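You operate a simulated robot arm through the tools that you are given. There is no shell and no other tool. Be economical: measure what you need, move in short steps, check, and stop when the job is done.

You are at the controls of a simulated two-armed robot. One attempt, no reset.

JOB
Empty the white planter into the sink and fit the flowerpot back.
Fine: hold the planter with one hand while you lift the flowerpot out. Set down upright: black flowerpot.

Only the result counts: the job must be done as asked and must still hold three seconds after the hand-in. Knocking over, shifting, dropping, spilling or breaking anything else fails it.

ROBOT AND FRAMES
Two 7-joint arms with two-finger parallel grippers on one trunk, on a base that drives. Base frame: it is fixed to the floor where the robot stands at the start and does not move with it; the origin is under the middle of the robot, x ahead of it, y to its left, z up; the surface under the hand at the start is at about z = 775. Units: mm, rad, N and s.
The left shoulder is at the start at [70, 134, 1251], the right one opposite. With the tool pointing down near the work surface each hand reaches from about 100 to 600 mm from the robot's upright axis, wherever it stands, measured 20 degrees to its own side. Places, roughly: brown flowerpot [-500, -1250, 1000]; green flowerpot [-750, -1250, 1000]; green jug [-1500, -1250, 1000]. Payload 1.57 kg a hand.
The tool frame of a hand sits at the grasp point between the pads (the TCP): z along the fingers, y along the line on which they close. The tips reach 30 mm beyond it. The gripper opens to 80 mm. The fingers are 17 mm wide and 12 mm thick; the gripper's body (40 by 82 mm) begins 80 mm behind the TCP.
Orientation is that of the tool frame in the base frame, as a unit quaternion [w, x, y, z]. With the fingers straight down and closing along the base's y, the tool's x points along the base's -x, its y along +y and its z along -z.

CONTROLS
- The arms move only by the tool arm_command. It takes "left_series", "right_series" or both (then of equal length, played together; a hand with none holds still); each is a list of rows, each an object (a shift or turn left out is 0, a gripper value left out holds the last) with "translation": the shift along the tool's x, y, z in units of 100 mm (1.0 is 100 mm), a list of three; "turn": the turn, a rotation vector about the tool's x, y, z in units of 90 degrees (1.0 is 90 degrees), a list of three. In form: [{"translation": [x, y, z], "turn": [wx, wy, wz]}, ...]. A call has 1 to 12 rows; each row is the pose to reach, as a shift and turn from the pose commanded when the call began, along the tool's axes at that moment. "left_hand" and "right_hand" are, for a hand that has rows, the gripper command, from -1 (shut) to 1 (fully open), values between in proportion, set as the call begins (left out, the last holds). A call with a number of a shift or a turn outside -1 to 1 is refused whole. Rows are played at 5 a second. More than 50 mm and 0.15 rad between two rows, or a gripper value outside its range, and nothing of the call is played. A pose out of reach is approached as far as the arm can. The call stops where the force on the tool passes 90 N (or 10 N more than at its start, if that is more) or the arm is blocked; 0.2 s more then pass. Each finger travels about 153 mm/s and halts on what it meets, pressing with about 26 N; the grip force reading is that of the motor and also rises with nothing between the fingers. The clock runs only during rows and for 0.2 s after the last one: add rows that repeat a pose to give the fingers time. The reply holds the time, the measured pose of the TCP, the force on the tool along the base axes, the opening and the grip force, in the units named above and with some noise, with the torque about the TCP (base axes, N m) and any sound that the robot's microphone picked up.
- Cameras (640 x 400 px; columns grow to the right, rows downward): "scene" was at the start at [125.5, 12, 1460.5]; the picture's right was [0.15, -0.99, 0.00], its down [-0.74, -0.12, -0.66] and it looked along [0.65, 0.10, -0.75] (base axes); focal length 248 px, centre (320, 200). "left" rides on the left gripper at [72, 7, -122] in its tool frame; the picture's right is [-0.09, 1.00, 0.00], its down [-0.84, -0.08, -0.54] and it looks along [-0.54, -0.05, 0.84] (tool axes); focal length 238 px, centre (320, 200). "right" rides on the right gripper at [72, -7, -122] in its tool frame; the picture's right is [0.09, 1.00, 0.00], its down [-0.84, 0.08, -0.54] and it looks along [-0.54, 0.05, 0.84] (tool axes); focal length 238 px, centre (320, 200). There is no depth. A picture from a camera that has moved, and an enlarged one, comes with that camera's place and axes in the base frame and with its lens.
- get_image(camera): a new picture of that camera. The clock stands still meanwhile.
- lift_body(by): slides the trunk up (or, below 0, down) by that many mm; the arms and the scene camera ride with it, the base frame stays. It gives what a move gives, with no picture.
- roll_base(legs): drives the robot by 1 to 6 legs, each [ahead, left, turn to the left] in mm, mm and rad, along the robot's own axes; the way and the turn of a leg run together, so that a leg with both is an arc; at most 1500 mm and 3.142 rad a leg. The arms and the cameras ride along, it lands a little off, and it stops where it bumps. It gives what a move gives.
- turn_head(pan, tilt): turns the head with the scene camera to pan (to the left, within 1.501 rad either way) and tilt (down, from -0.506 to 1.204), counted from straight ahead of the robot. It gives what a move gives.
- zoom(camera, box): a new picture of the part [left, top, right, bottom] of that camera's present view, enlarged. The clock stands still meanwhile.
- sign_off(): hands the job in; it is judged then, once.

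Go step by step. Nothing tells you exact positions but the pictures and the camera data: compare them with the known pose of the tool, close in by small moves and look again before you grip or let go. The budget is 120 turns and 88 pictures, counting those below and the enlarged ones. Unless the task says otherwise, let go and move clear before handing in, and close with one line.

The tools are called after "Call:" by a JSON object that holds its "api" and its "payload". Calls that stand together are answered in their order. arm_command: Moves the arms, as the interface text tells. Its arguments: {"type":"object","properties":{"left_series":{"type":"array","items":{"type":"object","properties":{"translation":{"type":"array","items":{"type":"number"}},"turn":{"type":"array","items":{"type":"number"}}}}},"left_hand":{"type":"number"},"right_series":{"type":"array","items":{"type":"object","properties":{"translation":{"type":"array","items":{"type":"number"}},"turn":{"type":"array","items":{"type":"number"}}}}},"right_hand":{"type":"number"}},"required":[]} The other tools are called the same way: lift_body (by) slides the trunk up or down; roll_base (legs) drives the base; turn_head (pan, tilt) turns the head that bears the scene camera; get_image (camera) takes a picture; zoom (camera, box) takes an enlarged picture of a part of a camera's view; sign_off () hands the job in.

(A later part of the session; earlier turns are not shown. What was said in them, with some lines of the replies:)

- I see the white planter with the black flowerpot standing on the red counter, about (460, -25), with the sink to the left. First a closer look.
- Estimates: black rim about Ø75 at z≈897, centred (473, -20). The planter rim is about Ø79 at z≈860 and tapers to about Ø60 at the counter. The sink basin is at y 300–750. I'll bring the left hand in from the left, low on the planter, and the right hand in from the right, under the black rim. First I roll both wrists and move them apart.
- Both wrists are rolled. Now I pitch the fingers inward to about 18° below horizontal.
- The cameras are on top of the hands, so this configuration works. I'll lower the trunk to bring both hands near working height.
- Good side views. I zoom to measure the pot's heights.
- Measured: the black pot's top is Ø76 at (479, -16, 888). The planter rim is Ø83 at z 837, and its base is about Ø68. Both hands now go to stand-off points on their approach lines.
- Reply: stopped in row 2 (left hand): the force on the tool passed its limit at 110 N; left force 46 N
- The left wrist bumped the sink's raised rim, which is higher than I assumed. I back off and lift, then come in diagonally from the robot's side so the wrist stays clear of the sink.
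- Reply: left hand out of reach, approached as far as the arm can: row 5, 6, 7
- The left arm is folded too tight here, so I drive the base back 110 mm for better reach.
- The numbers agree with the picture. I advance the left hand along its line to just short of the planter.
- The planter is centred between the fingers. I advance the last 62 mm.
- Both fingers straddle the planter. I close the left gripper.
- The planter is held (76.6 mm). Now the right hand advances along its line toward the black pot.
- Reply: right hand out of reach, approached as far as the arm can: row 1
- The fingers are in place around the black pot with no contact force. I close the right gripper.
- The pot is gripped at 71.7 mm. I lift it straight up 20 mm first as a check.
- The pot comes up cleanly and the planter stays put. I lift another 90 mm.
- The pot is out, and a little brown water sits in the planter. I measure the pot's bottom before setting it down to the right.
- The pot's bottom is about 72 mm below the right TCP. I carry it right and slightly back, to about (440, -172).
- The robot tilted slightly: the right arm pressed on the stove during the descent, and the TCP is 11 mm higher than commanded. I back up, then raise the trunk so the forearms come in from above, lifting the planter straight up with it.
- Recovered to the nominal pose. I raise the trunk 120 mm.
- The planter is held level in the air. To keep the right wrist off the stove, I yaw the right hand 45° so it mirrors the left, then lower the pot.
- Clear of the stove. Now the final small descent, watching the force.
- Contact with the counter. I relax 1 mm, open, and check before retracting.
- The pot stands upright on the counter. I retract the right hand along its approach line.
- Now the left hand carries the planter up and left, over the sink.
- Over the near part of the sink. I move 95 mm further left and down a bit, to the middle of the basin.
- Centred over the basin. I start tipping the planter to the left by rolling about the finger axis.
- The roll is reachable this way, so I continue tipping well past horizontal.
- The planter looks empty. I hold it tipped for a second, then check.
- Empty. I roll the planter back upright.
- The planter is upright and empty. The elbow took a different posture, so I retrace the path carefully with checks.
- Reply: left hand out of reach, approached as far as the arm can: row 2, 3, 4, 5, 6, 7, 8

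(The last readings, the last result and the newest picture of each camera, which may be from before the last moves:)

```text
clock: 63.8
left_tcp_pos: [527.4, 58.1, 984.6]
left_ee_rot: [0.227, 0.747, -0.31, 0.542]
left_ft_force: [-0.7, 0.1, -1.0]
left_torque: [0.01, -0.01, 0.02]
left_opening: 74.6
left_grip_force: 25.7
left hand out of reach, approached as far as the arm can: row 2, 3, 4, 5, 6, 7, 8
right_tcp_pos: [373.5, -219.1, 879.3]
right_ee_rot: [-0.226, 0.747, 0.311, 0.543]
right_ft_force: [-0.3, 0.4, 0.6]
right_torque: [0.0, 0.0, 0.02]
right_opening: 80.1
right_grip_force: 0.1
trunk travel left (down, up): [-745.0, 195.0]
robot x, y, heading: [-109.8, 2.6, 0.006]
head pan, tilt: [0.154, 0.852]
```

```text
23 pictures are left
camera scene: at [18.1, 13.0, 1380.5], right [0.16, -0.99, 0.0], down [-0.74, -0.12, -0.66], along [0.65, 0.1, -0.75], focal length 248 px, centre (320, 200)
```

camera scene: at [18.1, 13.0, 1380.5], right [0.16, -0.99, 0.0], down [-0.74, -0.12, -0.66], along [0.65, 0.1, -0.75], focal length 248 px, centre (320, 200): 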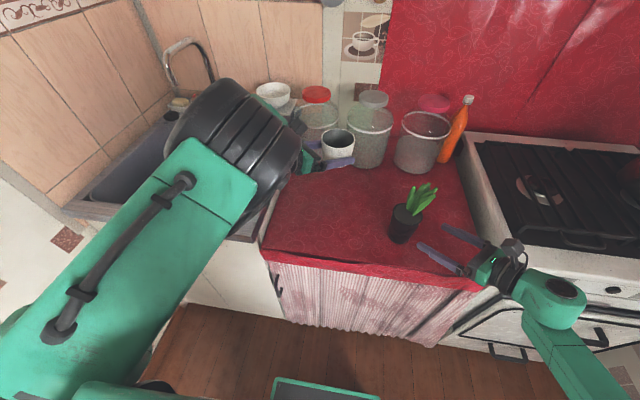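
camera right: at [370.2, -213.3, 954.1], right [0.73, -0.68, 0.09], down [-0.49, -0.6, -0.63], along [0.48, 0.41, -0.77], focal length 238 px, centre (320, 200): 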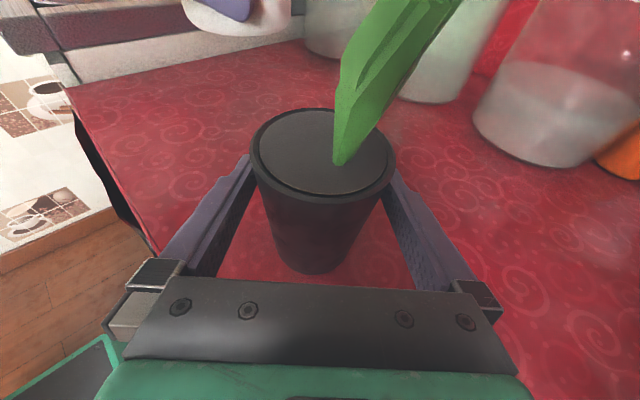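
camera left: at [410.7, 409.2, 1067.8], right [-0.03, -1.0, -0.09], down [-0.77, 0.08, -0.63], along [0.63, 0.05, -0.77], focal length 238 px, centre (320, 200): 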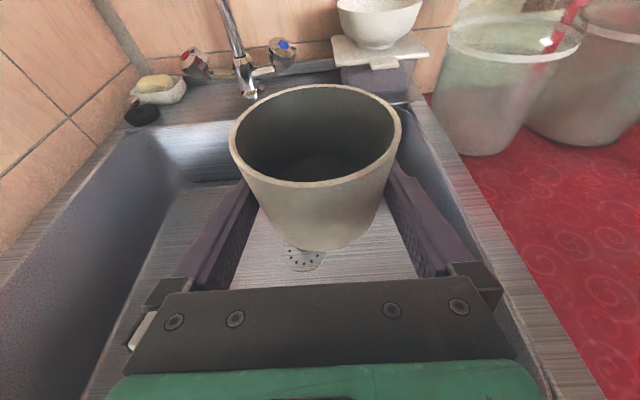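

In this elbow posture the arm hits a limit at this height. I try a lower, nearer pose to see what is reachable.

Call:
{"api": "arm_command", "payload": {"left_series": [{"translation": [-0.12, 0.03, -0.07]}, {"translation": [-0.24, 0.06, -0.14]}, {"translation": [-0.36, 0.09, -0.21]}, {"translation": [-0.48, 0.12, -0.285]}, {"translation": [-0.6, 0.15, -0.36]}, {"translation": [-0.718, 0.177, -0.428]}, {"translation": [-0.718, 0.177, -0.428]}]}}

Call:
{"api": "get_image", "payload": {"camera": "scene"}}

```text
clock: 65.3
left_tcp_pos: [469.3, 88.7, 930.8]
left_ee_rot: [0.226, 0.747, -0.31, 0.543]
left_ft_force: [-0.5, 1.0, -1.1]
left_torque: [-0.01, 0.01, 0.01]
left_opening: 74.9
left_grip_force: 25.8
right_tcp_pos: [373.4, -220.0, 878.7]
right_ee_rot: [-0.226, 0.747, 0.311, 0.543]
right_ft_force: [0.2, -0.3, 0.3]
right_torque: [-0.03, 0.02, 0.0]
right_opening: 79.9
right_grip_force: 0.1
trunk travel left (down, up): [-745.0, 195.0]
robot x, y, heading: [-104.8, 1.0, 0.005]
head pan, tilt: [0.154, 0.852]
```

```text
22 pictures are left
camera scene: at [18.2, 12.8, 1380.5], right [0.16, -0.99, 0.0], down [-0.74, -0.12, -0.66], along [0.65, 0.1, -0.75], focal length 248 px, centre (320, 200)
```

scene: 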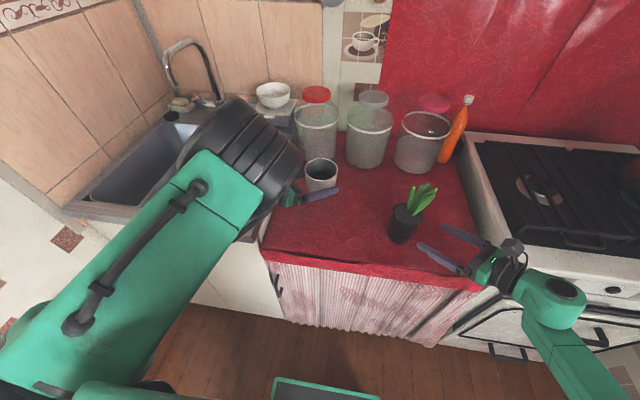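

Call:
{"api": "arm_command", "payload": {"left_series": [{"translation": [-0.004, 0.09, 0.094], "turn": [0.035, 0, -0.0115]}, {"translation": [-0.008, 0.177, 0.189], "turn": [0.07, 0, -0.023]}, {"translation": [-0.013, 0.265, 0.283], "turn": [0.105, 0, -0.0343]}, {"translation": [-0.017, 0.353, 0.377], "turn": [0.14, 0, -0.0458]}, {"translation": [-0.022, 0.44, 0.47], "turn": [0.176, 0, -0.057]}, {"translation": [-0.026, 0.53, 0.566], "turn": [0.211, 0, -0.0687]}, {"translation": [-0.026, 0.53, 0.566], "turn": [0.211, 0, -0.0687]}]}}

Call:
{"api": "get_image", "payload": {"camera": "scene"}}

```text
clock: 67.0
left_tcp_pos: [536.8, 80.5, 863.9]
left_ee_rot: [0.128, 0.79, -0.175, 0.574]
left_ft_force: [-0.9, 0.0, -1.2]
left_torque: [-0.02, -0.02, -0.02]
left_opening: 74.8
left_grip_force: 26.1
left hand out of reach, approached as far as the arm can: row 1, 2, 3, 4, 5, 6, 7
right_tcp_pos: [373.3, -217.5, 879.7]
right_ee_rot: [-0.226, 0.747, 0.312, 0.542]
right_ft_force: [0.2, 0.7, 0.4]
right_torque: [0.01, 0.0, -0.04]
right_opening: 80.1
right_grip_force: 0.0
trunk travel left (down, up): [-745.0, 195.0]
robot x, y, heading: [-107.1, -2.4, 0.006]
head pan, tilt: [0.154, 0.852]
```

```text
21 pictures are left
camera scene: at [17.9, 13.1, 1380.5], right [0.16, -0.99, 0.0], down [-0.74, -0.12, -0.66], along [0.65, 0.1, -0.75], focal length 248 px, centre (320, 200)
```

scene: 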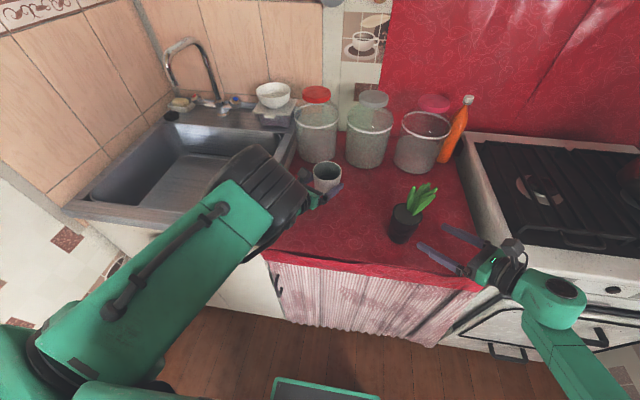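

The elbow limit keeps the left hand from going further right. Instead I raise the right hand clear and shift the base right and back, so the planter ends up above its original place.

Call:
{"api": "arm_command", "payload": {"right_series": [{"translation": [0.22, 0, -0.072]}, {"translation": [0.44, 0, -0.144]}, {"translation": [0.666, 0, -0.216]}, {"translation": [0.666, 0, -0.216]}]}}

Call:
{"api": "roll_base", "payload": {"legs": [[-60, 0, 0], [0, -85, 0]]}}

Call:
{"api": "get_image", "payload": {"camera": "scene"}}

Call:
{"api": "get_image", "payload": {"camera": "left"}}

```text
clock: 68.0
left_tcp_pos: [536.5, 81.1, 865.3]
left_ee_rot: [0.129, 0.789, -0.175, 0.574]
left_ft_force: [0.4, -0.1, -0.8]
left_torque: [-0.01, 0.02, -0.04]
left_opening: 74.6
left_grip_force: 25.7
right_tcp_pos: [374.0, -218.5, 947.8]
right_ee_rot: [-0.227, 0.746, 0.312, 0.543]
right_ft_force: [0.4, -0.1, 0.4]
right_torque: [-0.02, -0.02, 0.0]
right_opening: 79.9
right_grip_force: 0.1
trunk travel left (down, up): [-745.0, 195.0]
robot x, y, heading: [-107.5, -3.4, 0.007]
head pan, tilt: [0.154, 0.852]
```

```text
clock: 69.6
left_tcp_pos: [475.1, -4.0, 864.0]
left_ee_rot: [0.13, 0.789, -0.176, 0.574]
left_ft_force: [0.1, 0.1, -0.6]
left_torque: [-0.02, 0.0, 0.01]
left_opening: 74.7
left_grip_force: 26.1
right_tcp_pos: [313.2, -301.7, 948.7]
right_ee_rot: [-0.225, 0.747, 0.311, 0.543]
right_ft_force: [-0.4, -1.0, -0.5]
right_torque: [0.0, -0.01, 0.01]
right_opening: 79.9
right_grip_force: 0.1
trunk travel left (down, up): [-745.0, 195.0]
robot x, y, heading: [-168.5, -81.8, 0.005]
head pan, tilt: [0.154, 0.852]
```

```text
20 pictures are left
camera scene: at [-42.8, -70.9, 1380.6], right [0.16, -0.99, 0.0], down [-0.74, -0.12, -0.66], along [0.65, 0.1, -0.75], focal length 248 px, centre (320, 200)
```

scene: 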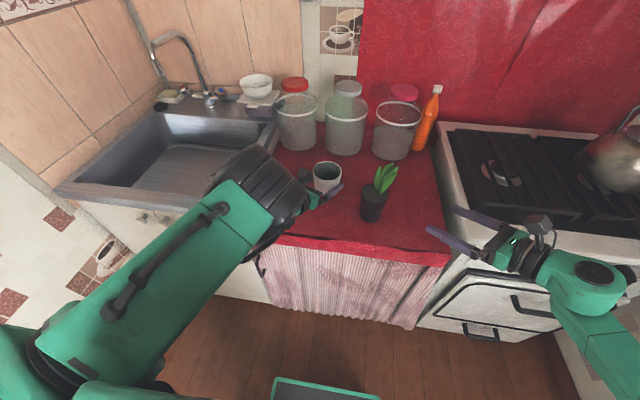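

```text
19 pictures are left
camera left: at [387.9, 31.9, 971.0], right [-0.45, -0.89, -0.09], down [-0.67, 0.4, -0.63], along [0.59, -0.23, -0.77], focal length 238 px, centre (320, 200)
```

left: 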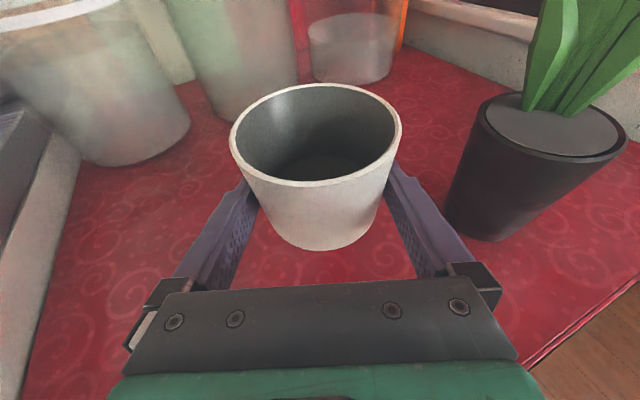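

The planter is now above (482, -7), near its original spot. I lower it toward the counter.

Call:
{"api": "arm_command", "payload": {"left_series": [{"translation": [-0.12, 0, 0.039]}, {"translation": [-0.24, 0, 0.078]}, {"translation": [-0.36, 0, 0.117]}, {"translation": [-0.485, 0, 0.158]}, {"translation": [-0.485, 0, 0.158]}]}}

Call:
{"api": "get_image", "payload": {"camera": "scene"}}

```text
clock: 70.8
left_tcp_pos: [474.4, -5.1, 812.6]
left_ee_rot: [0.129, 0.79, -0.175, 0.574]
left_ft_force: [-0.2, -0.3, 0.0]
left_torque: [0.02, 0.02, -0.01]
left_opening: 74.8
left_grip_force: 26.4
right_tcp_pos: [314.5, -303.0, 948.3]
right_ee_rot: [-0.226, 0.747, 0.311, 0.542]
right_ft_force: [-0.1, 0.3, 0.5]
right_torque: [0.01, 0.0, 0.05]
right_opening: 79.9
right_grip_force: 0.1
trunk travel left (down, up): [-745.0, 195.0]
robot x, y, heading: [-167.3, -82.8, 0.006]
head pan, tilt: [0.154, 0.852]
```

```text
18 pictures are left
camera scene: at [-41.8, -72.1, 1380.5], right [0.16, -0.99, 0.0], down [-0.74, -0.12, -0.66], along [0.65, 0.1, -0.75], focal length 248 px, centre (320, 200)
```

scene: 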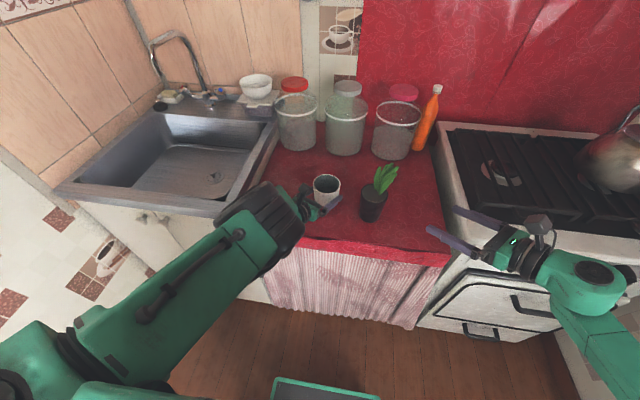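

Reached z≈812 with no contact. I continue down in small steps.

Call:
{"api": "arm_command", "payload": {"left_series": [{"translation": [-0.03, 0, 0.0097]}, {"translation": [-0.06, 0, 0.0195]}, {"translation": [-0.085, 0, 0.0276]}, {"translation": [-0.085, 0, 0.0276]}]}}

Call:
{"api": "arm_command", "payload": {"left_series": [{"translation": [-0.01, 0, 0.003]}, {"translation": [-0.02, 0, 0.0065]}, {"translation": [-0.02, 0, 0.0065]}]}}

Call:
{"api": "zoom", "payload": {"camera": "left", "box": [220, 70, 640, 270]}}

```text
clock: 71.8
left_tcp_pos: [475.7, -2.5, 804.4]
left_ee_rot: [0.129, 0.79, -0.175, 0.573]
left_ft_force: [-0.4, -0.3, -0.8]
left_torque: [0.02, 0.02, 0.01]
left_opening: 74.7
left_grip_force: 25.5
right_tcp_pos: [314.0, -303.4, 947.1]
right_ee_rot: [-0.226, 0.747, 0.311, 0.542]
right_ft_force: [0.8, -0.5, 0.7]
right_torque: [-0.01, -0.03, 0.01]
right_opening: 80.0
right_grip_force: 0.0
trunk travel left (down, up): [-745.0, 195.0]
robot x, y, heading: [-168.3, -86.0, 0.008]
head pan, tilt: [0.154, 0.852]
```

```text
clock: 72.6
left_tcp_pos: [476.0, -3.5, 801.9]
left_ee_rot: [0.128, 0.79, -0.175, 0.574]
left_ft_force: [-0.2, -0.1, -0.5]
left_torque: [0.01, 0.02, -0.01]
left_opening: 74.5
left_grip_force: 26.3
right_tcp_pos: [314.0, -303.4, 947.5]
right_ee_rot: [-0.226, 0.747, 0.311, 0.542]
right_ft_force: [0.3, -0.1, 0.4]
right_torque: [0.01, 0.03, 0.0]
right_opening: 80.1
right_grip_force: 0.0
trunk travel left (down, up): [-745.0, 195.0]
robot x, y, heading: [-166.2, -82.2, 0.006]
head pan, tilt: [0.154, 0.852]
```

```text
1.52 times, centred on (430, 170) of left
camera zoom: at [388.9, 31.4, 908.4], right [-0.45, -0.89, -0.09], down [-0.67, 0.4, -0.63], along [0.59, -0.23, -0.77], focal length 363 px, centre (152, 246)
```

zoom: 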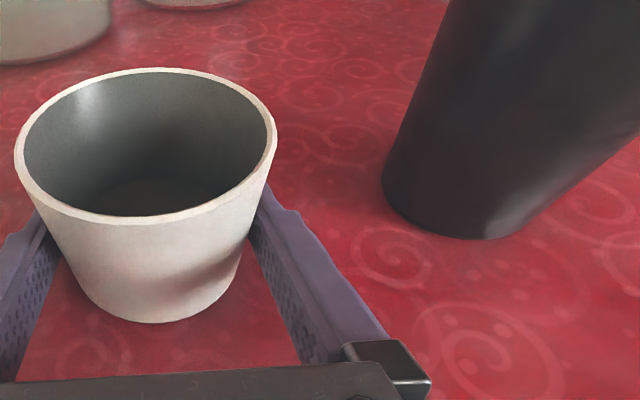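

Call:
{"api": "arm_command", "payload": {"left_series": [{"translation": [-0.015, 0, 0.005]}, {"translation": [-0.03, 0, 0.0097]}, {"translation": [-0.03, 0, 0.0097]}]}}

Call:
{"api": "arm_command", "payload": {"left_series": [{"translation": [-0.01, 0, 0.003]}, {"translation": [-0.02, 0, 0.0065]}, {"translation": [-0.02, 0, 0.0065]}]}}

```text
clock: 73.4
left_tcp_pos: [475.9, -3.6, 800.2]
left_ee_rot: [0.129, 0.789, -0.175, 0.575]
left_ft_force: [0.8, 2.1, 6.6]
left_torque: [-0.16, 0.11, -0.03]
left_opening: 74.5
left_grip_force: 25.7
right_tcp_pos: [311.3, -302.6, 949.1]
right_ee_rot: [-0.226, 0.746, 0.312, 0.543]
right_ft_force: [-1.0, 0.6, -0.2]
right_torque: [-0.01, 0.01, 0.0]
right_opening: 80.1
right_grip_force: 0.0
trunk travel left (down, up): [-745.0, 195.0]
robot x, y, heading: [-167.1, -82.7, 0.004]
head pan, tilt: [0.154, 0.852]
```

```text
clock: 74.2
left_tcp_pos: [475.2, -2.8, 799.2]
left_ee_rot: [0.129, 0.788, -0.175, 0.575]
left_ft_force: [2.9, 4.0, 14.9]
left_torque: [-0.22, -0.25, 0.05]
left_opening: 74.7
left_grip_force: 25.2
right_tcp_pos: [311.8, -303.4, 949.1]
right_ee_rot: [-0.226, 0.746, 0.312, 0.543]
right_ft_force: [-0.1, 0.0, 0.0]
right_torque: [0.01, 0.02, -0.01]
right_opening: 80.0
right_grip_force: 0.0
trunk travel left (down, up): [-745.0, 195.0]
robot x, y, heading: [-165.5, -86.6, 0.007]
head pan, tilt: [0.154, 0.852]
```

The planter rests on the counter. I relax the left hand's pressure and keep holding, while the right hand goes back to the pot.

Call:
{"api": "arm_command", "payload": {"left_series": [{"translation": [0.01, 0, -0.003]}, {"translation": [0.018, 0, -0.006]}, {"translation": [0.018, 0, -0.006]}, {"translation": [0.018, 0, -0.006]}, {"translation": [0.018, 0, -0.006]}], "right_series": [{"translation": [-0.07, -0.03, 0.24]}, {"translation": [-0.14, -0.065, 0.48]}, {"translation": [-0.21, -0.1, 0.72]}, {"translation": [-0.28, -0.13, 0.95]}, {"translation": [-0.28, -0.13, 0.95]}]}}

Call:
{"api": "get_image", "payload": {"camera": "right"}}

```text
clock: 75.4
left_tcp_pos: [474.3, -5.3, 798.8]
left_ee_rot: [0.13, 0.789, -0.176, 0.575]
left_ft_force: [-1.6, 1.8, 7.3]
left_torque: [-0.22, -0.09, 0.0]
left_opening: 74.3
left_grip_force: 26.7
right_tcp_pos: [361.2, -232.7, 893.8]
right_ee_rot: [-0.226, 0.746, 0.311, 0.543]
right_ft_force: [-0.7, 1.0, -0.9]
right_torque: [0.0, 0.02, -0.04]
right_opening: 79.9
right_grip_force: 0.1
trunk travel left (down, up): [-745.0, 195.0]
robot x, y, heading: [-167.6, -83.5, 0.007]
head pan, tilt: [0.154, 0.852]
```

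```text
16 pictures are left
camera right: at [289.9, -294.2, 1000.6], right [0.73, -0.68, 0.09], down [-0.49, -0.6, -0.63], along [0.48, 0.41, -0.77], focal length 238 px, centre (320, 200)
```

right: 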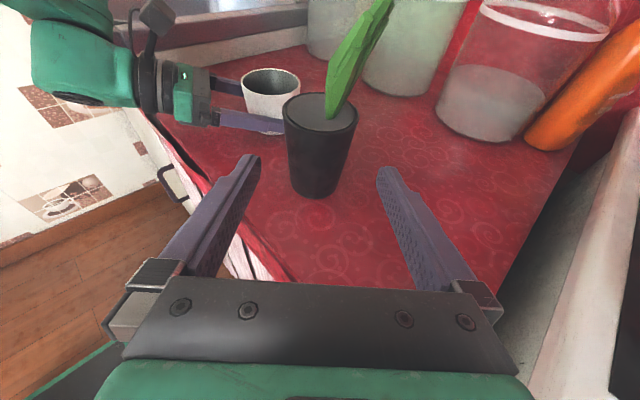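

Positions agree. I approach the pot along the line again.

Call:
{"api": "arm_command", "payload": {"right_series": [{"translation": [-0.03, -0.002, 0.16]}, {"translation": [-0.06, -0.004, 0.32]}, {"translation": [-0.085, -0.006, 0.48]}, {"translation": [-0.085, -0.006, 0.62]}, {"translation": [-0.085, -0.006, 0.62]}]}}

Call:
{"api": "get_image", "payload": {"camera": "right"}}

```text
clock: 76.6
left_tcp_pos: [475.3, -3.8, 799.1]
left_ee_rot: [0.127, 0.789, -0.174, 0.575]
left_ft_force: [-1.6, 0.2, 4.7]
left_torque: [-0.19, -0.05, -0.04]
left_opening: 74.3
left_grip_force: 26.0
right_tcp_pos: [400.9, -192.9, 865.3]
right_ee_rot: [-0.226, 0.747, 0.311, 0.543]
right_ft_force: [0.0, -0.7, 0.5]
right_torque: [0.01, 0.01, -0.02]
right_opening: 80.1
right_grip_force: 0.1
trunk travel left (down, up): [-745.0, 195.0]
robot x, y, heading: [-164.9, -84.6, 0.007]
head pan, tilt: [0.154, 0.852]
```

```text
15 pictures are left
camera right: at [330.0, -255.3, 971.9], right [0.73, -0.68, 0.09], down [-0.49, -0.6, -0.63], along [0.48, 0.41, -0.77], focal length 238 px, centre (320, 200)
```

right: 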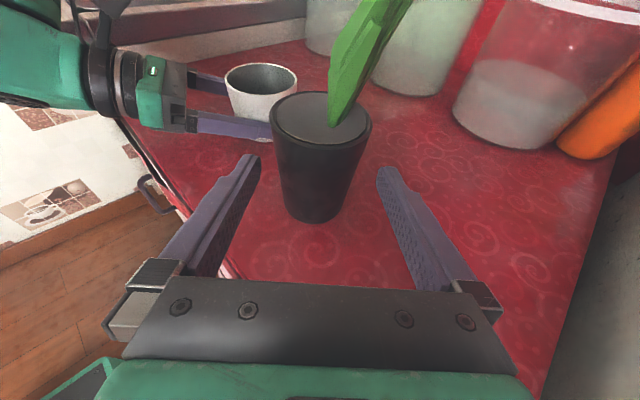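

Call:
{"api": "arm_command", "payload": {"right_series": [{"translation": [0.004, -0.003, 0.15]}, {"translation": [0.008, -0.006, 0.3]}, {"translation": [0.012, -0.006, 0.45]}, {"translation": [0.015, -0.006, 0.604]}, {"translation": [0.015, -0.006, 0.604]}]}}

Call:
{"api": "get_image", "payload": {"camera": "right"}}

```text
clock: 77.8
left_tcp_pos: [476.3, -4.4, 799.6]
left_ee_rot: [0.129, 0.79, -0.176, 0.574]
left_ft_force: [-1.1, -0.9, 4.1]
left_torque: [-0.18, -0.04, -0.01]
left_opening: 74.1
left_grip_force: 26.4
right_tcp_pos: [441.9, -154.5, 849.4]
right_ee_rot: [-0.227, 0.746, 0.312, 0.543]
right_ft_force: [1.2, -0.5, 0.0]
right_torque: [0.0, 0.01, 0.02]
right_opening: 79.9
right_grip_force: 0.1
trunk travel left (down, up): [-745.0, 195.0]
robot x, y, heading: [-168.7, -88.7, 0.002]
head pan, tilt: [0.154, 0.852]
```

```text
14 pictures are left
camera right: at [370.1, -215.1, 954.7], right [0.73, -0.68, 0.09], down [-0.49, -0.6, -0.63], along [0.48, 0.41, -0.77], focal length 238 px, centre (320, 200)
```

right: 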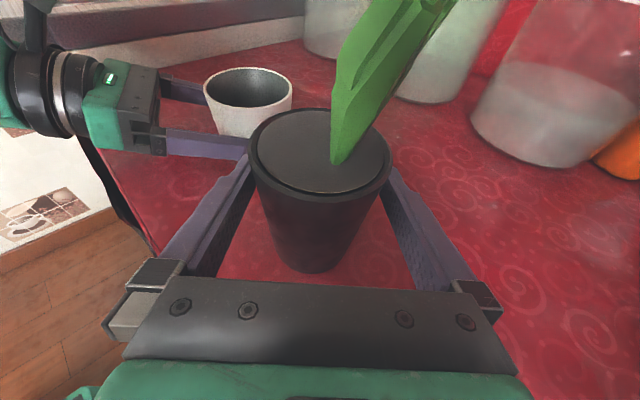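

In position. I grip the pot and lift it straight up 95 mm.

Call:
{"api": "arm_command", "payload": {"right_series": [{"translation": [0, 0, 0]}, {"translation": [0, 0, 0]}, {"translation": [0, 0, 0]}, {"translation": [0, 0, 0]}], "right_hand": -1}}

Call:
{"api": "arm_command", "payload": {"right_series": [{"translation": [0.11, 0, -0.036]}, {"translation": [0.22, 0, -0.072]}, {"translation": [0.34, 0, -0.11]}, {"translation": [0.45, 0, -0.147]}, {"translation": [0.56, 0, -0.183]}, {"translation": [0.68, 0, -0.22]}, {"translation": [0.79, 0, -0.257]}, {"translation": [0.903, 0, -0.294]}, {"translation": [0.903, 0, -0.294]}]}}

Call:
{"api": "get_image", "payload": {"camera": "left"}}

Call:
{"api": "get_image", "payload": {"camera": "scene"}}

```text
clock: 78.8
left_tcp_pos: [476.3, -4.5, 800.1]
left_ee_rot: [0.129, 0.789, -0.176, 0.574]
left_ft_force: [-0.3, -1.3, 3.1]
left_torque: [-0.19, -0.03, 0.0]
left_opening: 74.3
left_grip_force: 26.1
right_tcp_pos: [440.6, -153.0, 847.6]
right_ee_rot: [-0.227, 0.746, 0.312, 0.543]
right_ft_force: [1.0, 1.3, -0.4]
right_torque: [0.05, -0.09, 0.02]
right_opening: 71.7
right_grip_force: 26.3
trunk travel left (down, up): [-745.0, 195.0]
robot x, y, heading: [-168.9, -84.6, 0.005]
head pan, tilt: [0.154, 0.852]
```

```text
clock: 80.8
left_tcp_pos: [476.3, -3.8, 799.0]
left_ee_rot: [0.129, 0.789, -0.175, 0.575]
left_ft_force: [-1.0, -0.1, 5.6]
left_torque: [-0.2, 0.03, -0.01]
left_opening: 74.0
left_grip_force: 25.8
right_tcp_pos: [441.2, -153.9, 943.9]
right_ee_rot: [-0.226, 0.747, 0.312, 0.542]
right_ft_force: [-0.8, 0.3, -1.5]
right_torque: [-0.01, 0.02, 0.01]
right_opening: 72.0
right_grip_force: 26.0
trunk travel left (down, up): [-745.0, 195.0]
robot x, y, heading: [-168.2, -86.6, 0.008]
head pan, tilt: [0.154, 0.852]
```

```text
13 pictures are left
camera left: at [388.6, 31.4, 905.3], right [-0.45, -0.89, -0.09], down [-0.67, 0.4, -0.63], along [0.59, -0.23, -0.77], focal length 238 px, centre (320, 200)
```

left: 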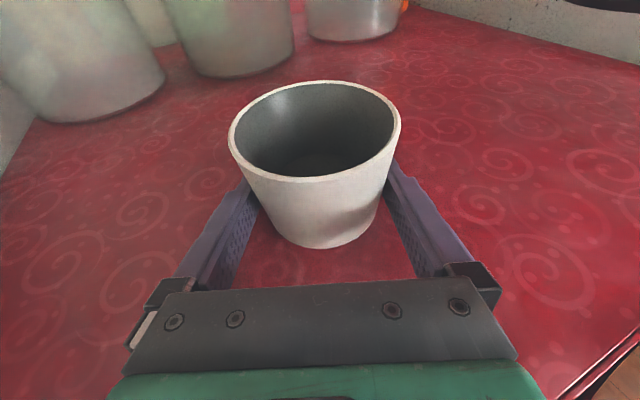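

```text
12 pictures are left
camera scene: at [-42.6, -71.7, 1380.6], right [0.16, -0.99, 0.0], down [-0.74, -0.12, -0.66], along [0.65, 0.1, -0.75], focal length 248 px, centre (320, 200)
```

scene: 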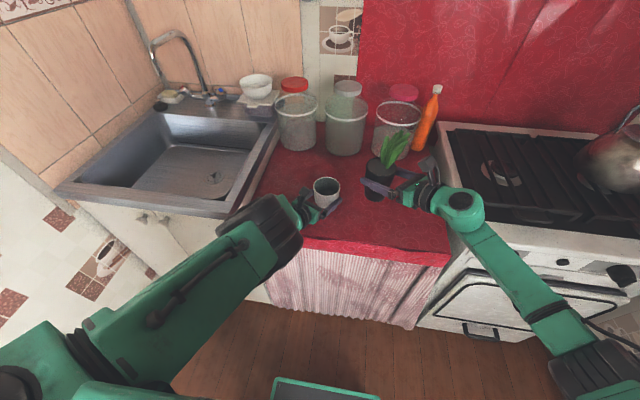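

The planter's centre is at about (482, -7). I bring the pot over it at height in two moves.

Call:
{"api": "arm_command", "payload": {"right_series": [{"translation": [0.05, -0.1, 0.16]}, {"translation": [0.11, -0.2, 0.33]}, {"translation": [0.17, -0.3, 0.5]}, {"translation": [0.22, -0.4, 0.66]}, {"translation": [0.22, -0.4, 0.66]}]}}

Call:
{"api": "arm_command", "payload": {"right_series": [{"translation": [0.05, -0.1, 0.16]}, {"translation": [0.1, -0.2, 0.33]}, {"translation": [0.166, -0.337, 0.528]}, {"translation": [0.166, -0.337, 0.528]}]}}

Call:
{"api": "zoom", "payload": {"camera": "scene", "box": [270, 110, 430, 230]}}

Call:
{"api": "get_image", "payload": {"camera": "right"}}

Call:
{"api": "get_image", "payload": {"camera": "left"}}

```text
clock: 82.0
left_tcp_pos: [475.8, -2.8, 799.2]
left_ee_rot: [0.128, 0.79, -0.175, 0.574]
left_ft_force: [-0.5, 0.5, 5.8]
left_torque: [-0.18, -0.04, -0.02]
left_opening: 74.0
left_grip_force: 25.8
right_tcp_pos: [461.8, -74.9, 943.5]
right_ee_rot: [-0.226, 0.747, 0.311, 0.543]
right_ft_force: [0.4, 0.6, -2.8]
right_torque: [0.02, 0.02, 0.0]
right_opening: 71.9
right_grip_force: 25.8
trunk travel left (down, up): [-745.0, 195.0]
robot x, y, heading: [-164.9, -86.0, 0.005]
head pan, tilt: [0.154, 0.852]
```

```text
clock: 83.0
left_tcp_pos: [476.3, -4.0, 799.1]
left_ee_rot: [0.129, 0.789, -0.176, 0.574]
left_ft_force: [-1.2, -0.3, 5.1]
left_torque: [-0.19, 0.0, -0.02]
left_opening: 74.1
left_grip_force: 26.6
right_tcp_pos: [475.3, -12.2, 943.4]
right_ee_rot: [-0.226, 0.747, 0.311, 0.542]
right_ft_force: [0.2, -0.4, -2.7]
right_torque: [-0.03, 0.0, -0.01]
right_opening: 71.5
right_grip_force: 26.0
trunk travel left (down, up): [-745.0, 195.0]
robot x, y, heading: [-166.0, -85.1, 0.004]
head pan, tilt: [0.154, 0.852]
```

```text
3.33 times, centred on (350, 170) of scene
camera zoom: at [-42.6, -72.2, 1380.6], right [0.16, -0.99, 0.0], down [-0.74, -0.12, -0.66], along [0.65, 0.1, -0.75], focal length 828 px, centre (220, 300)
```

zoom: 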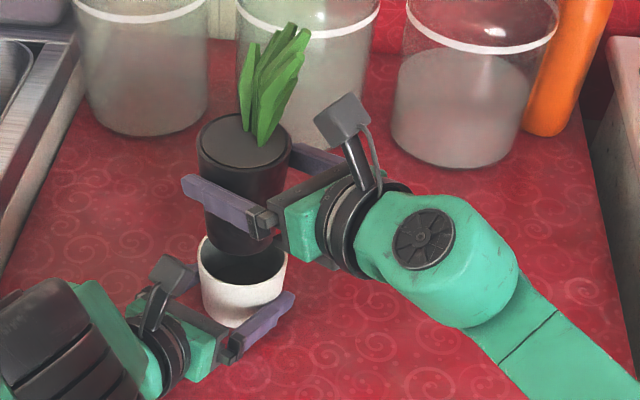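

```text
10 pictures are left
camera right: at [404.6, -74.0, 1050.3], right [0.73, -0.68, 0.09], down [-0.49, -0.6, -0.63], along [0.48, 0.41, -0.77], focal length 238 px, centre (320, 200)
```

right: 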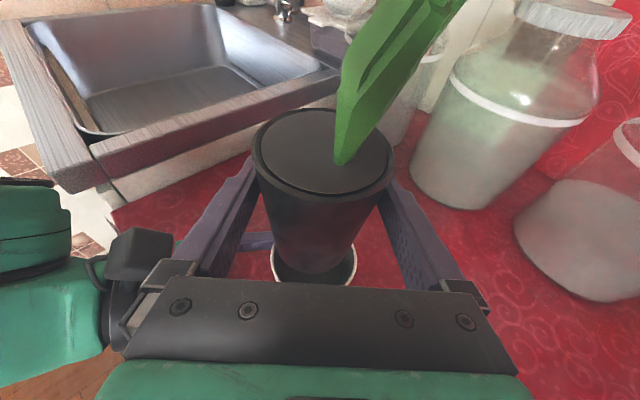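

```text
9 pictures are left
camera left: at [388.6, 31.2, 905.3], right [-0.45, -0.89, -0.09], down [-0.67, 0.4, -0.63], along [0.59, -0.22, -0.77], focal length 238 px, centre (320, 200)
```

left: 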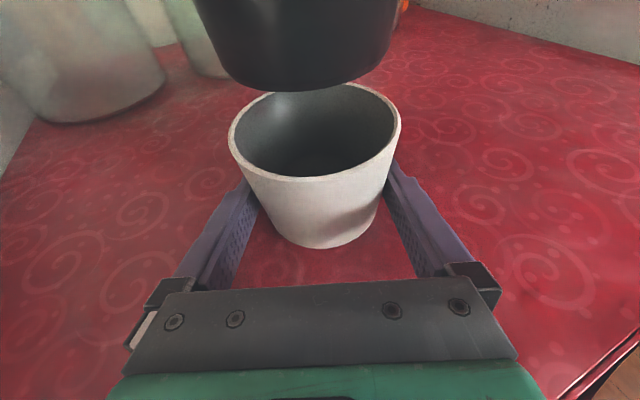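

The pot is centred over the planter to within 2–3 mm. I nudge +2 mm in x and lower the pot partly into it.

Call:
{"api": "arm_command", "payload": {"right_series": [{"translation": [-0.09, 0.014, 0.044]}, {"translation": [-0.18, 0.014, 0.073]}, {"translation": [-0.27, 0.014, 0.103]}, {"translation": [-0.36, 0.014, 0.132]}, {"translation": [-0.43, 0.014, 0.154]}, {"translation": [-0.43, 0.014, 0.154]}]}}

Call:
{"api": "get_image", "payload": {"camera": "left"}}

Call:
{"api": "zoom", "payload": {"camera": "scene", "box": [270, 130, 390, 230]}}

```text
clock: 84.4
left_tcp_pos: [476.1, -4.3, 799.2]
left_ee_rot: [0.129, 0.789, -0.176, 0.574]
left_ft_force: [0.3, -0.7, 4.4]
left_torque: [-0.19, -0.01, -0.02]
left_opening: 74.2
left_grip_force: 25.9
right_tcp_pos: [477.5, -12.9, 896.5]
right_ee_rot: [-0.225, 0.747, 0.311, 0.542]
right_ft_force: [0.0, -1.0, -2.6]
right_torque: [-0.02, -0.01, -0.01]
right_opening: 71.9
right_grip_force: 25.5
trunk travel left (down, up): [-745.0, 195.0]
robot x, y, heading: [-169.4, -83.7, 0.007]
head pan, tilt: [0.154, 0.852]
```

```text
8 pictures are left
camera left: at [388.6, 31.4, 905.2], right [-0.45, -0.89, -0.09], down [-0.67, 0.4, -0.63], along [0.59, -0.23, -0.77], focal length 238 px, centre (320, 200)
```

left: 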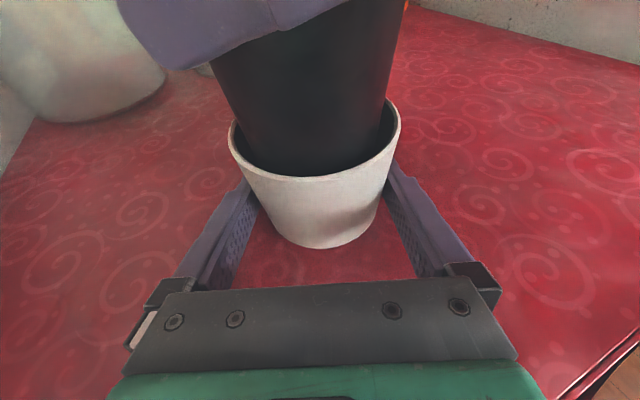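

```text
4.00 times, centred on (330, 180) of scene
camera zoom: at [-42.5, -71.7, 1380.6], right [0.16, -0.99, 0.0], down [-0.74, -0.12, -0.66], along [0.65, 0.1, -0.75], focal length 993 px, centre (280, 280)
```

zoom: 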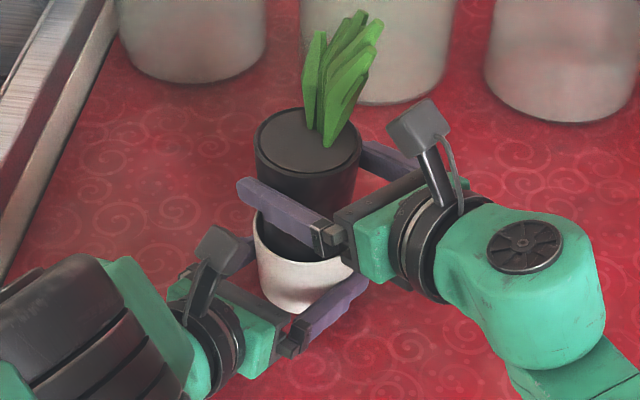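

Entering well, with the pot slightly toward the left rim. I correct 1.5 mm and lower further.

Call:
{"api": "arm_command", "payload": {"right_series": [{"translation": [-0.005, 0.01, -0.008]}, {"translation": [-0.06, 0.01, 0.008]}, {"translation": [-0.12, 0.01, 0.028]}, {"translation": [-0.18, 0.01, 0.048]}, {"translation": [-0.22, 0.01, 0.061]}, {"translation": [-0.22, 0.01, 0.061]}]}}

Call:
{"api": "get_image", "payload": {"camera": "left"}}

```text
clock: 85.8
left_tcp_pos: [475.3, -4.0, 799.1]
left_ee_rot: [0.128, 0.79, -0.175, 0.574]
left_ft_force: [-0.4, 0.5, 4.7]
left_torque: [-0.2, -0.03, -0.02]
left_opening: 74.0
left_grip_force: 25.8
right_tcp_pos: [477.6, -15.0, 873.8]
right_ee_rot: [-0.226, 0.747, 0.311, 0.543]
right_ft_force: [0.3, 0.0, -2.9]
right_torque: [0.01, 0.01, 0.0]
right_opening: 71.8
right_grip_force: 26.2
trunk travel left (down, up): [-745.0, 195.0]
robot x, y, heading: [-168.5, -82.4, 0.009]
head pan, tilt: [0.154, 0.852]
```

```text
6 pictures are left
camera left: at [388.7, 31.4, 905.2], right [-0.45, -0.89, -0.09], down [-0.67, 0.4, -0.63], along [0.59, -0.23, -0.77], focal length 238 px, centre (320, 200)
```

left: 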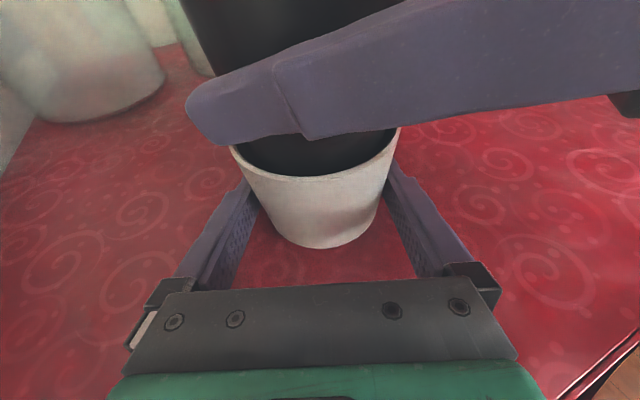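

No contact yet. I continue down gently to the seat at about z 863.

Call:
{"api": "arm_command", "payload": {"right_series": [{"translation": [-0.03, 0, 0.0097]}, {"translation": [-0.06, 0, 0.0195]}, {"translation": [-0.076, 0, 0.0247]}, {"translation": [-0.076, 0, 0.0247]}]}}

Call:
{"api": "arm_command", "payload": {"right_series": [{"translation": [-0.01, 0, 0.003]}, {"translation": [-0.02, 0, 0.0065]}, {"translation": [-0.02, 0, 0.0065]}]}}

```text
clock: 86.8
left_tcp_pos: [476.8, -3.9, 798.3]
left_ee_rot: [0.128, 0.79, -0.174, 0.574]
left_ft_force: [-0.6, 0.1, 4.9]
left_torque: [-0.22, 0.02, -0.06]
left_opening: 74.1
left_grip_force: 26.0
right_tcp_pos: [477.8, -14.1, 866.7]
right_ee_rot: [-0.225, 0.747, 0.311, 0.543]
right_ft_force: [0.3, -0.4, -2.1]
right_torque: [-0.02, 0.03, -0.01]
right_opening: 72.0
right_grip_force: 26.0
trunk travel left (down, up): [-745.0, 195.0]
robot x, y, heading: [-166.9, -84.8, 0.004]
head pan, tilt: [0.154, 0.852]
```

```text
clock: 87.6
left_tcp_pos: [476.1, -2.8, 799.3]
left_ee_rot: [0.128, 0.79, -0.175, 0.574]
left_ft_force: [0.2, -0.4, 4.5]
left_torque: [-0.16, 0.04, -0.04]
left_opening: 73.9
left_grip_force: 26.1
right_tcp_pos: [479.6, -15.1, 864.8]
right_ee_rot: [-0.227, 0.746, 0.311, 0.543]
right_ft_force: [-0.1, -0.4, -2.0]
right_torque: [-0.03, 0.0, -0.01]
right_opening: 71.7
right_grip_force: 25.9
trunk travel left (down, up): [-745.0, 195.0]
robot x, y, heading: [-168.1, -84.7, 0.004]
head pan, tilt: [0.154, 0.852]
```

Call:
{"api": "arm_command", "payload": {"right_series": [{"translation": [-0.01, 0, 0.003]}, {"translation": [-0.02, 0, 0.0065]}, {"translation": [-0.02, 0, 0.0065]}]}}

Call:
{"api": "arm_command", "payload": {"right_series": [{"translation": [-0.008, 0, 0.0026]}, {"translation": [-0.015, 0, 0.005]}, {"translation": [-0.015, 0, 0.005]}]}}

```text
clock: 88.4
left_tcp_pos: [475.9, -3.8, 798.2]
left_ee_rot: [0.129, 0.79, -0.176, 0.573]
left_ft_force: [6.2, -0.4, -2.2]
left_torque: [-0.24, 0.03, 0.12]
left_opening: 74.1
left_grip_force: 25.9
right_tcp_pos: [478.5, -14.9, 863.9]
right_ee_rot: [-0.227, 0.745, 0.311, 0.544]
right_ft_force: [-2.7, -0.7, 11.8]
right_torque: [-0.08, -0.06, 0.01]
right_opening: 71.6
right_grip_force: 25.6
trunk travel left (down, up): [-745.0, 195.0]
robot x, y, heading: [-166.7, -84.1, 0.005]
head pan, tilt: [0.154, 0.852]
```

```text
clock: 89.2
left_tcp_pos: [475.6, -4.7, 798.8]
left_ee_rot: [0.13, 0.79, -0.176, 0.573]
left_ft_force: [4.9, 1.8, -7.5]
left_torque: [-0.37, -0.09, 0.14]
left_opening: 74.2
left_grip_force: 26.0
right_tcp_pos: [479.0, -14.8, 862.2]
right_ee_rot: [-0.226, 0.746, 0.311, 0.544]
right_ft_force: [0.5, -0.5, 20.7]
right_torque: [0.15, -0.16, 0.02]
right_opening: 71.7
right_grip_force: 25.8
trunk travel left (down, up): [-745.0, 195.0]
robot x, y, heading: [-168.0, -82.6, 0.007]
head pan, tilt: [0.154, 0.852]
```

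Seated at the original depth. I relax the pressure, open the right hand, and check.

Call:
{"api": "arm_command", "payload": {"right_series": [{"translation": [0.02, 0, -0.0065]}, {"translation": [0.02, 0, -0.0065]}, {"translation": [0.02, 0, -0.0065]}]}}

Call:
{"api": "arm_command", "payload": {"right_series": [{"translation": [0, 0, 0]}, {"translation": [0, 0, 0]}, {"translation": [0, 0, 0]}], "right_hand": 1}}

Call:
{"api": "get_image", "payload": {"camera": "right"}}

```text
clock: 90.0
left_tcp_pos: [475.8, -3.1, 798.7]
left_ee_rot: [0.129, 0.789, -0.176, 0.575]
left_ft_force: [-3.7, -1.2, -2.8]
left_torque: [-0.17, 0.17, -0.1]
left_opening: 73.8
left_grip_force: 26.2
right_tcp_pos: [478.2, -13.7, 862.1]
right_ee_rot: [-0.225, 0.747, 0.311, 0.543]
right_ft_force: [2.5, 2.3, 7.1]
right_torque: [0.27, -0.16, 0.03]
right_opening: 71.7
right_grip_force: 26.1
trunk travel left (down, up): [-745.0, 195.0]
robot x, y, heading: [-164.3, -85.8, 0.001]
head pan, tilt: [0.154, 0.852]
```

```text
clock: 90.8
left_tcp_pos: [476.4, -3.6, 798.5]
left_ee_rot: [0.129, 0.79, -0.175, 0.574]
left_ft_force: [1.7, 0.0, 1.8]
left_torque: [-0.12, 0.03, 0.07]
left_opening: 74.1
left_grip_force: 26.4
right_tcp_pos: [479.9, -14.0, 862.9]
right_ee_rot: [-0.226, 0.747, 0.311, 0.543]
right_ft_force: [0.2, 0.1, -0.3]
right_torque: [-0.02, -0.02, -0.04]
right_opening: 80.0
right_grip_force: 0.0
trunk travel left (down, up): [-745.0, 195.0]
robot x, y, heading: [-168.0, -85.4, 0.006]
head pan, tilt: [0.154, 0.852]
```

```text
5 pictures are left
camera right: at [408.6, -75.8, 968.7], right [0.73, -0.68, 0.09], down [-0.49, -0.6, -0.63], along [0.48, 0.41, -0.77], focal length 238 px, centre (320, 200)
```

right: 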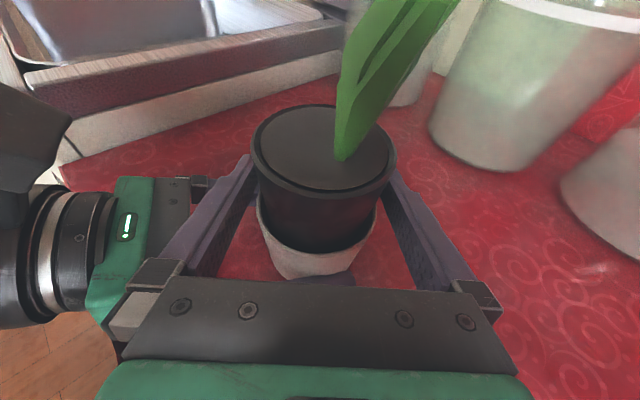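

The pot sits in the planter with both fingers clear. I retract the right hand along its line while the left still holds the planter.

Call:
{"api": "arm_command", "payload": {"right_series": [{"translation": [0, 0, -0.12]}, {"translation": [0, 0, -0.25]}, {"translation": [0, 0, -0.4]}, {"translation": [0, 0, -0.6]}, {"translation": [0, 0, -0.8]}, {"translation": [0, 0, -1.0]}, {"translation": [0, 0, -1.0]}]}}

Call:
{"api": "get_image", "payload": {"camera": "right"}}

```text
clock: 92.4
left_tcp_pos: [475.1, -5.0, 800.5]
left_ee_rot: [0.129, 0.789, -0.175, 0.574]
left_ft_force: [0.2, -0.2, 3.3]
left_torque: [-0.2, 0.04, -0.01]
left_opening: 74.1
left_grip_force: 25.9
right_tcp_pos: [411.6, -83.1, 894.4]
right_ee_rot: [-0.226, 0.747, 0.311, 0.543]
right_ft_force: [-0.5, -0.8, 0.1]
right_torque: [0.01, -0.02, 0.01]
right_opening: 80.0
right_grip_force: 0.0
trunk travel left (down, up): [-745.0, 195.0]
robot x, y, heading: [-164.8, -82.3, 0.005]
head pan, tilt: [0.154, 0.852]
```

```text
4 pictures are left
camera right: at [339.8, -143.6, 999.7], right [0.73, -0.68, 0.09], down [-0.49, -0.6, -0.63], along [0.48, 0.41, -0.77], focal length 238 px, centre (320, 200)
```

right: 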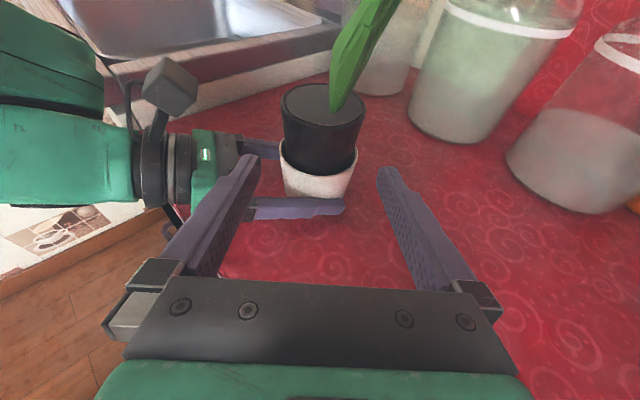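

The pot is nested and upright. I open the left hand and back it out 30 mm first as a reach check.

Call:
{"api": "arm_command", "payload": {"left_series": [{"translation": [0, 0, 0]}, {"translation": [0, 0, 0]}, {"translation": [0, 0, 0]}, {"translation": [0, 0, 0]}], "left_hand": 1}}

Call:
{"api": "arm_command", "payload": {"left_series": [{"translation": [0, 0, -0.05]}, {"translation": [0, 0, -0.1]}, {"translation": [0, 0, -0.15]}, {"translation": [0, 0, -0.15]}]}}

```text
clock: 93.4
left_tcp_pos: [476.7, -4.1, 799.0]
left_ee_rot: [0.128, 0.79, -0.175, 0.573]
left_ft_force: [0.4, 0.4, -0.3]
left_torque: [0.03, -0.03, 0.0]
left_opening: 80.2
left_grip_force: 0.1
right_tcp_pos: [411.5, -82.7, 892.5]
right_ee_rot: [-0.227, 0.746, 0.312, 0.542]
right_ft_force: [0.4, -0.1, -0.3]
right_torque: [-0.03, 0.02, -0.03]
right_opening: 80.0
right_grip_force: 0.0
trunk travel left (down, up): [-745.0, 195.0]
robot x, y, heading: [-164.4, -88.8, 0.001]
head pan, tilt: [0.154, 0.852]
```

```text
clock: 94.4
left_tcp_pos: [463.0, 0.5, 803.7]
left_ee_rot: [0.129, 0.79, -0.175, 0.573]
left_ft_force: [0.0, -0.5, -0.8]
left_torque: [0.02, -0.02, 0.01]
left_opening: 80.2
left_grip_force: 0.2
right_tcp_pos: [412.3, -82.9, 893.9]
right_ee_rot: [-0.227, 0.746, 0.312, 0.543]
right_ft_force: [-0.5, 1.1, 0.1]
right_torque: [-0.03, -0.03, 0.01]
right_opening: 79.8
right_grip_force: 0.1
trunk travel left (down, up): [-745.0, 195.0]
robot x, y, heading: [-167.0, -84.2, 0.004]
head pan, tilt: [0.154, 0.852]
```

Reach is fine and there is no contact. I continue backing out.

Call:
{"api": "arm_command", "payload": {"left_series": [{"translation": [0, 0, -0.12]}, {"translation": [0, 0, -0.25]}, {"translation": [0, 0, -0.4]}, {"translation": [0, 0, -0.6]}, {"translation": [0, 0, -0.8]}, {"translation": [0, 0, -0.8]}]}}

Call:
{"api": "get_image", "payload": {"camera": "left"}}

Call:
{"api": "get_image", "payload": {"camera": "scene"}}

```text
clock: 95.8
left_tcp_pos: [395.1, 35.7, 827.7]
left_ee_rot: [0.129, 0.79, -0.175, 0.574]
left_ft_force: [0.0, 1.1, -0.8]
left_torque: [0.0, 0.02, -0.03]
left_opening: 80.2
left_grip_force: 0.1
right_tcp_pos: [411.5, -82.5, 893.8]
right_ee_rot: [-0.226, 0.747, 0.312, 0.542]
right_ft_force: [0.3, 1.0, 0.5]
right_torque: [-0.01, -0.03, 0.02]
right_opening: 80.1
right_grip_force: 0.0
trunk travel left (down, up): [-745.0, 195.0]
robot x, y, heading: [-165.6, -88.3, 0.012]
head pan, tilt: [0.154, 0.852]
```

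```text
3 pictures are left
camera left: at [307.5, 71.4, 933.7], right [-0.45, -0.89, -0.08], down [-0.67, 0.4, -0.63], along [0.59, -0.23, -0.77], focal length 238 px, centre (320, 200)
```

left: 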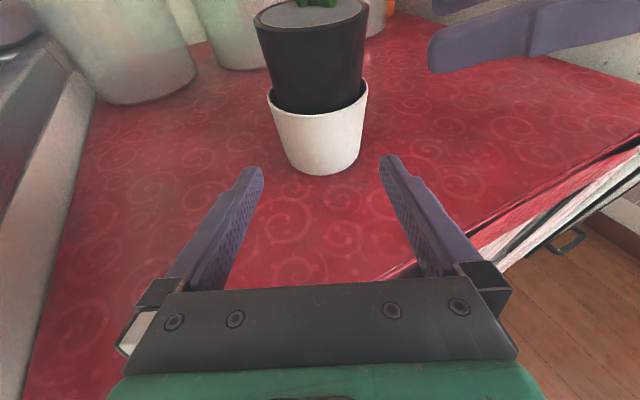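

```text
2 pictures are left
camera scene: at [-41.4, -71.8, 1380.5], right [0.16, -0.99, 0.0], down [-0.74, -0.12, -0.66], along [0.65, 0.1, -0.75], focal length 248 px, centre (320, 200)
```

scene: 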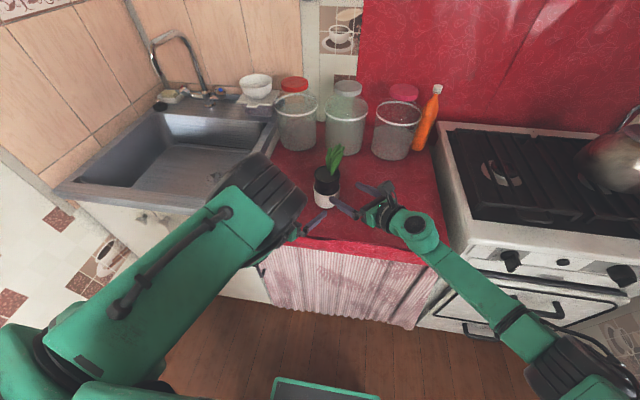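

The flowerpot stands upright in the planter on the counter, both hands are clear, and nothing else has moved. I hand in.

Call:
{"api": "sign_off", "payload": {}}

```text
The job is handed in.
```

The planter has been emptied into the sink and set back on the counter close to its original spot. The black flowerpot is upright in it, and both hands are clear.
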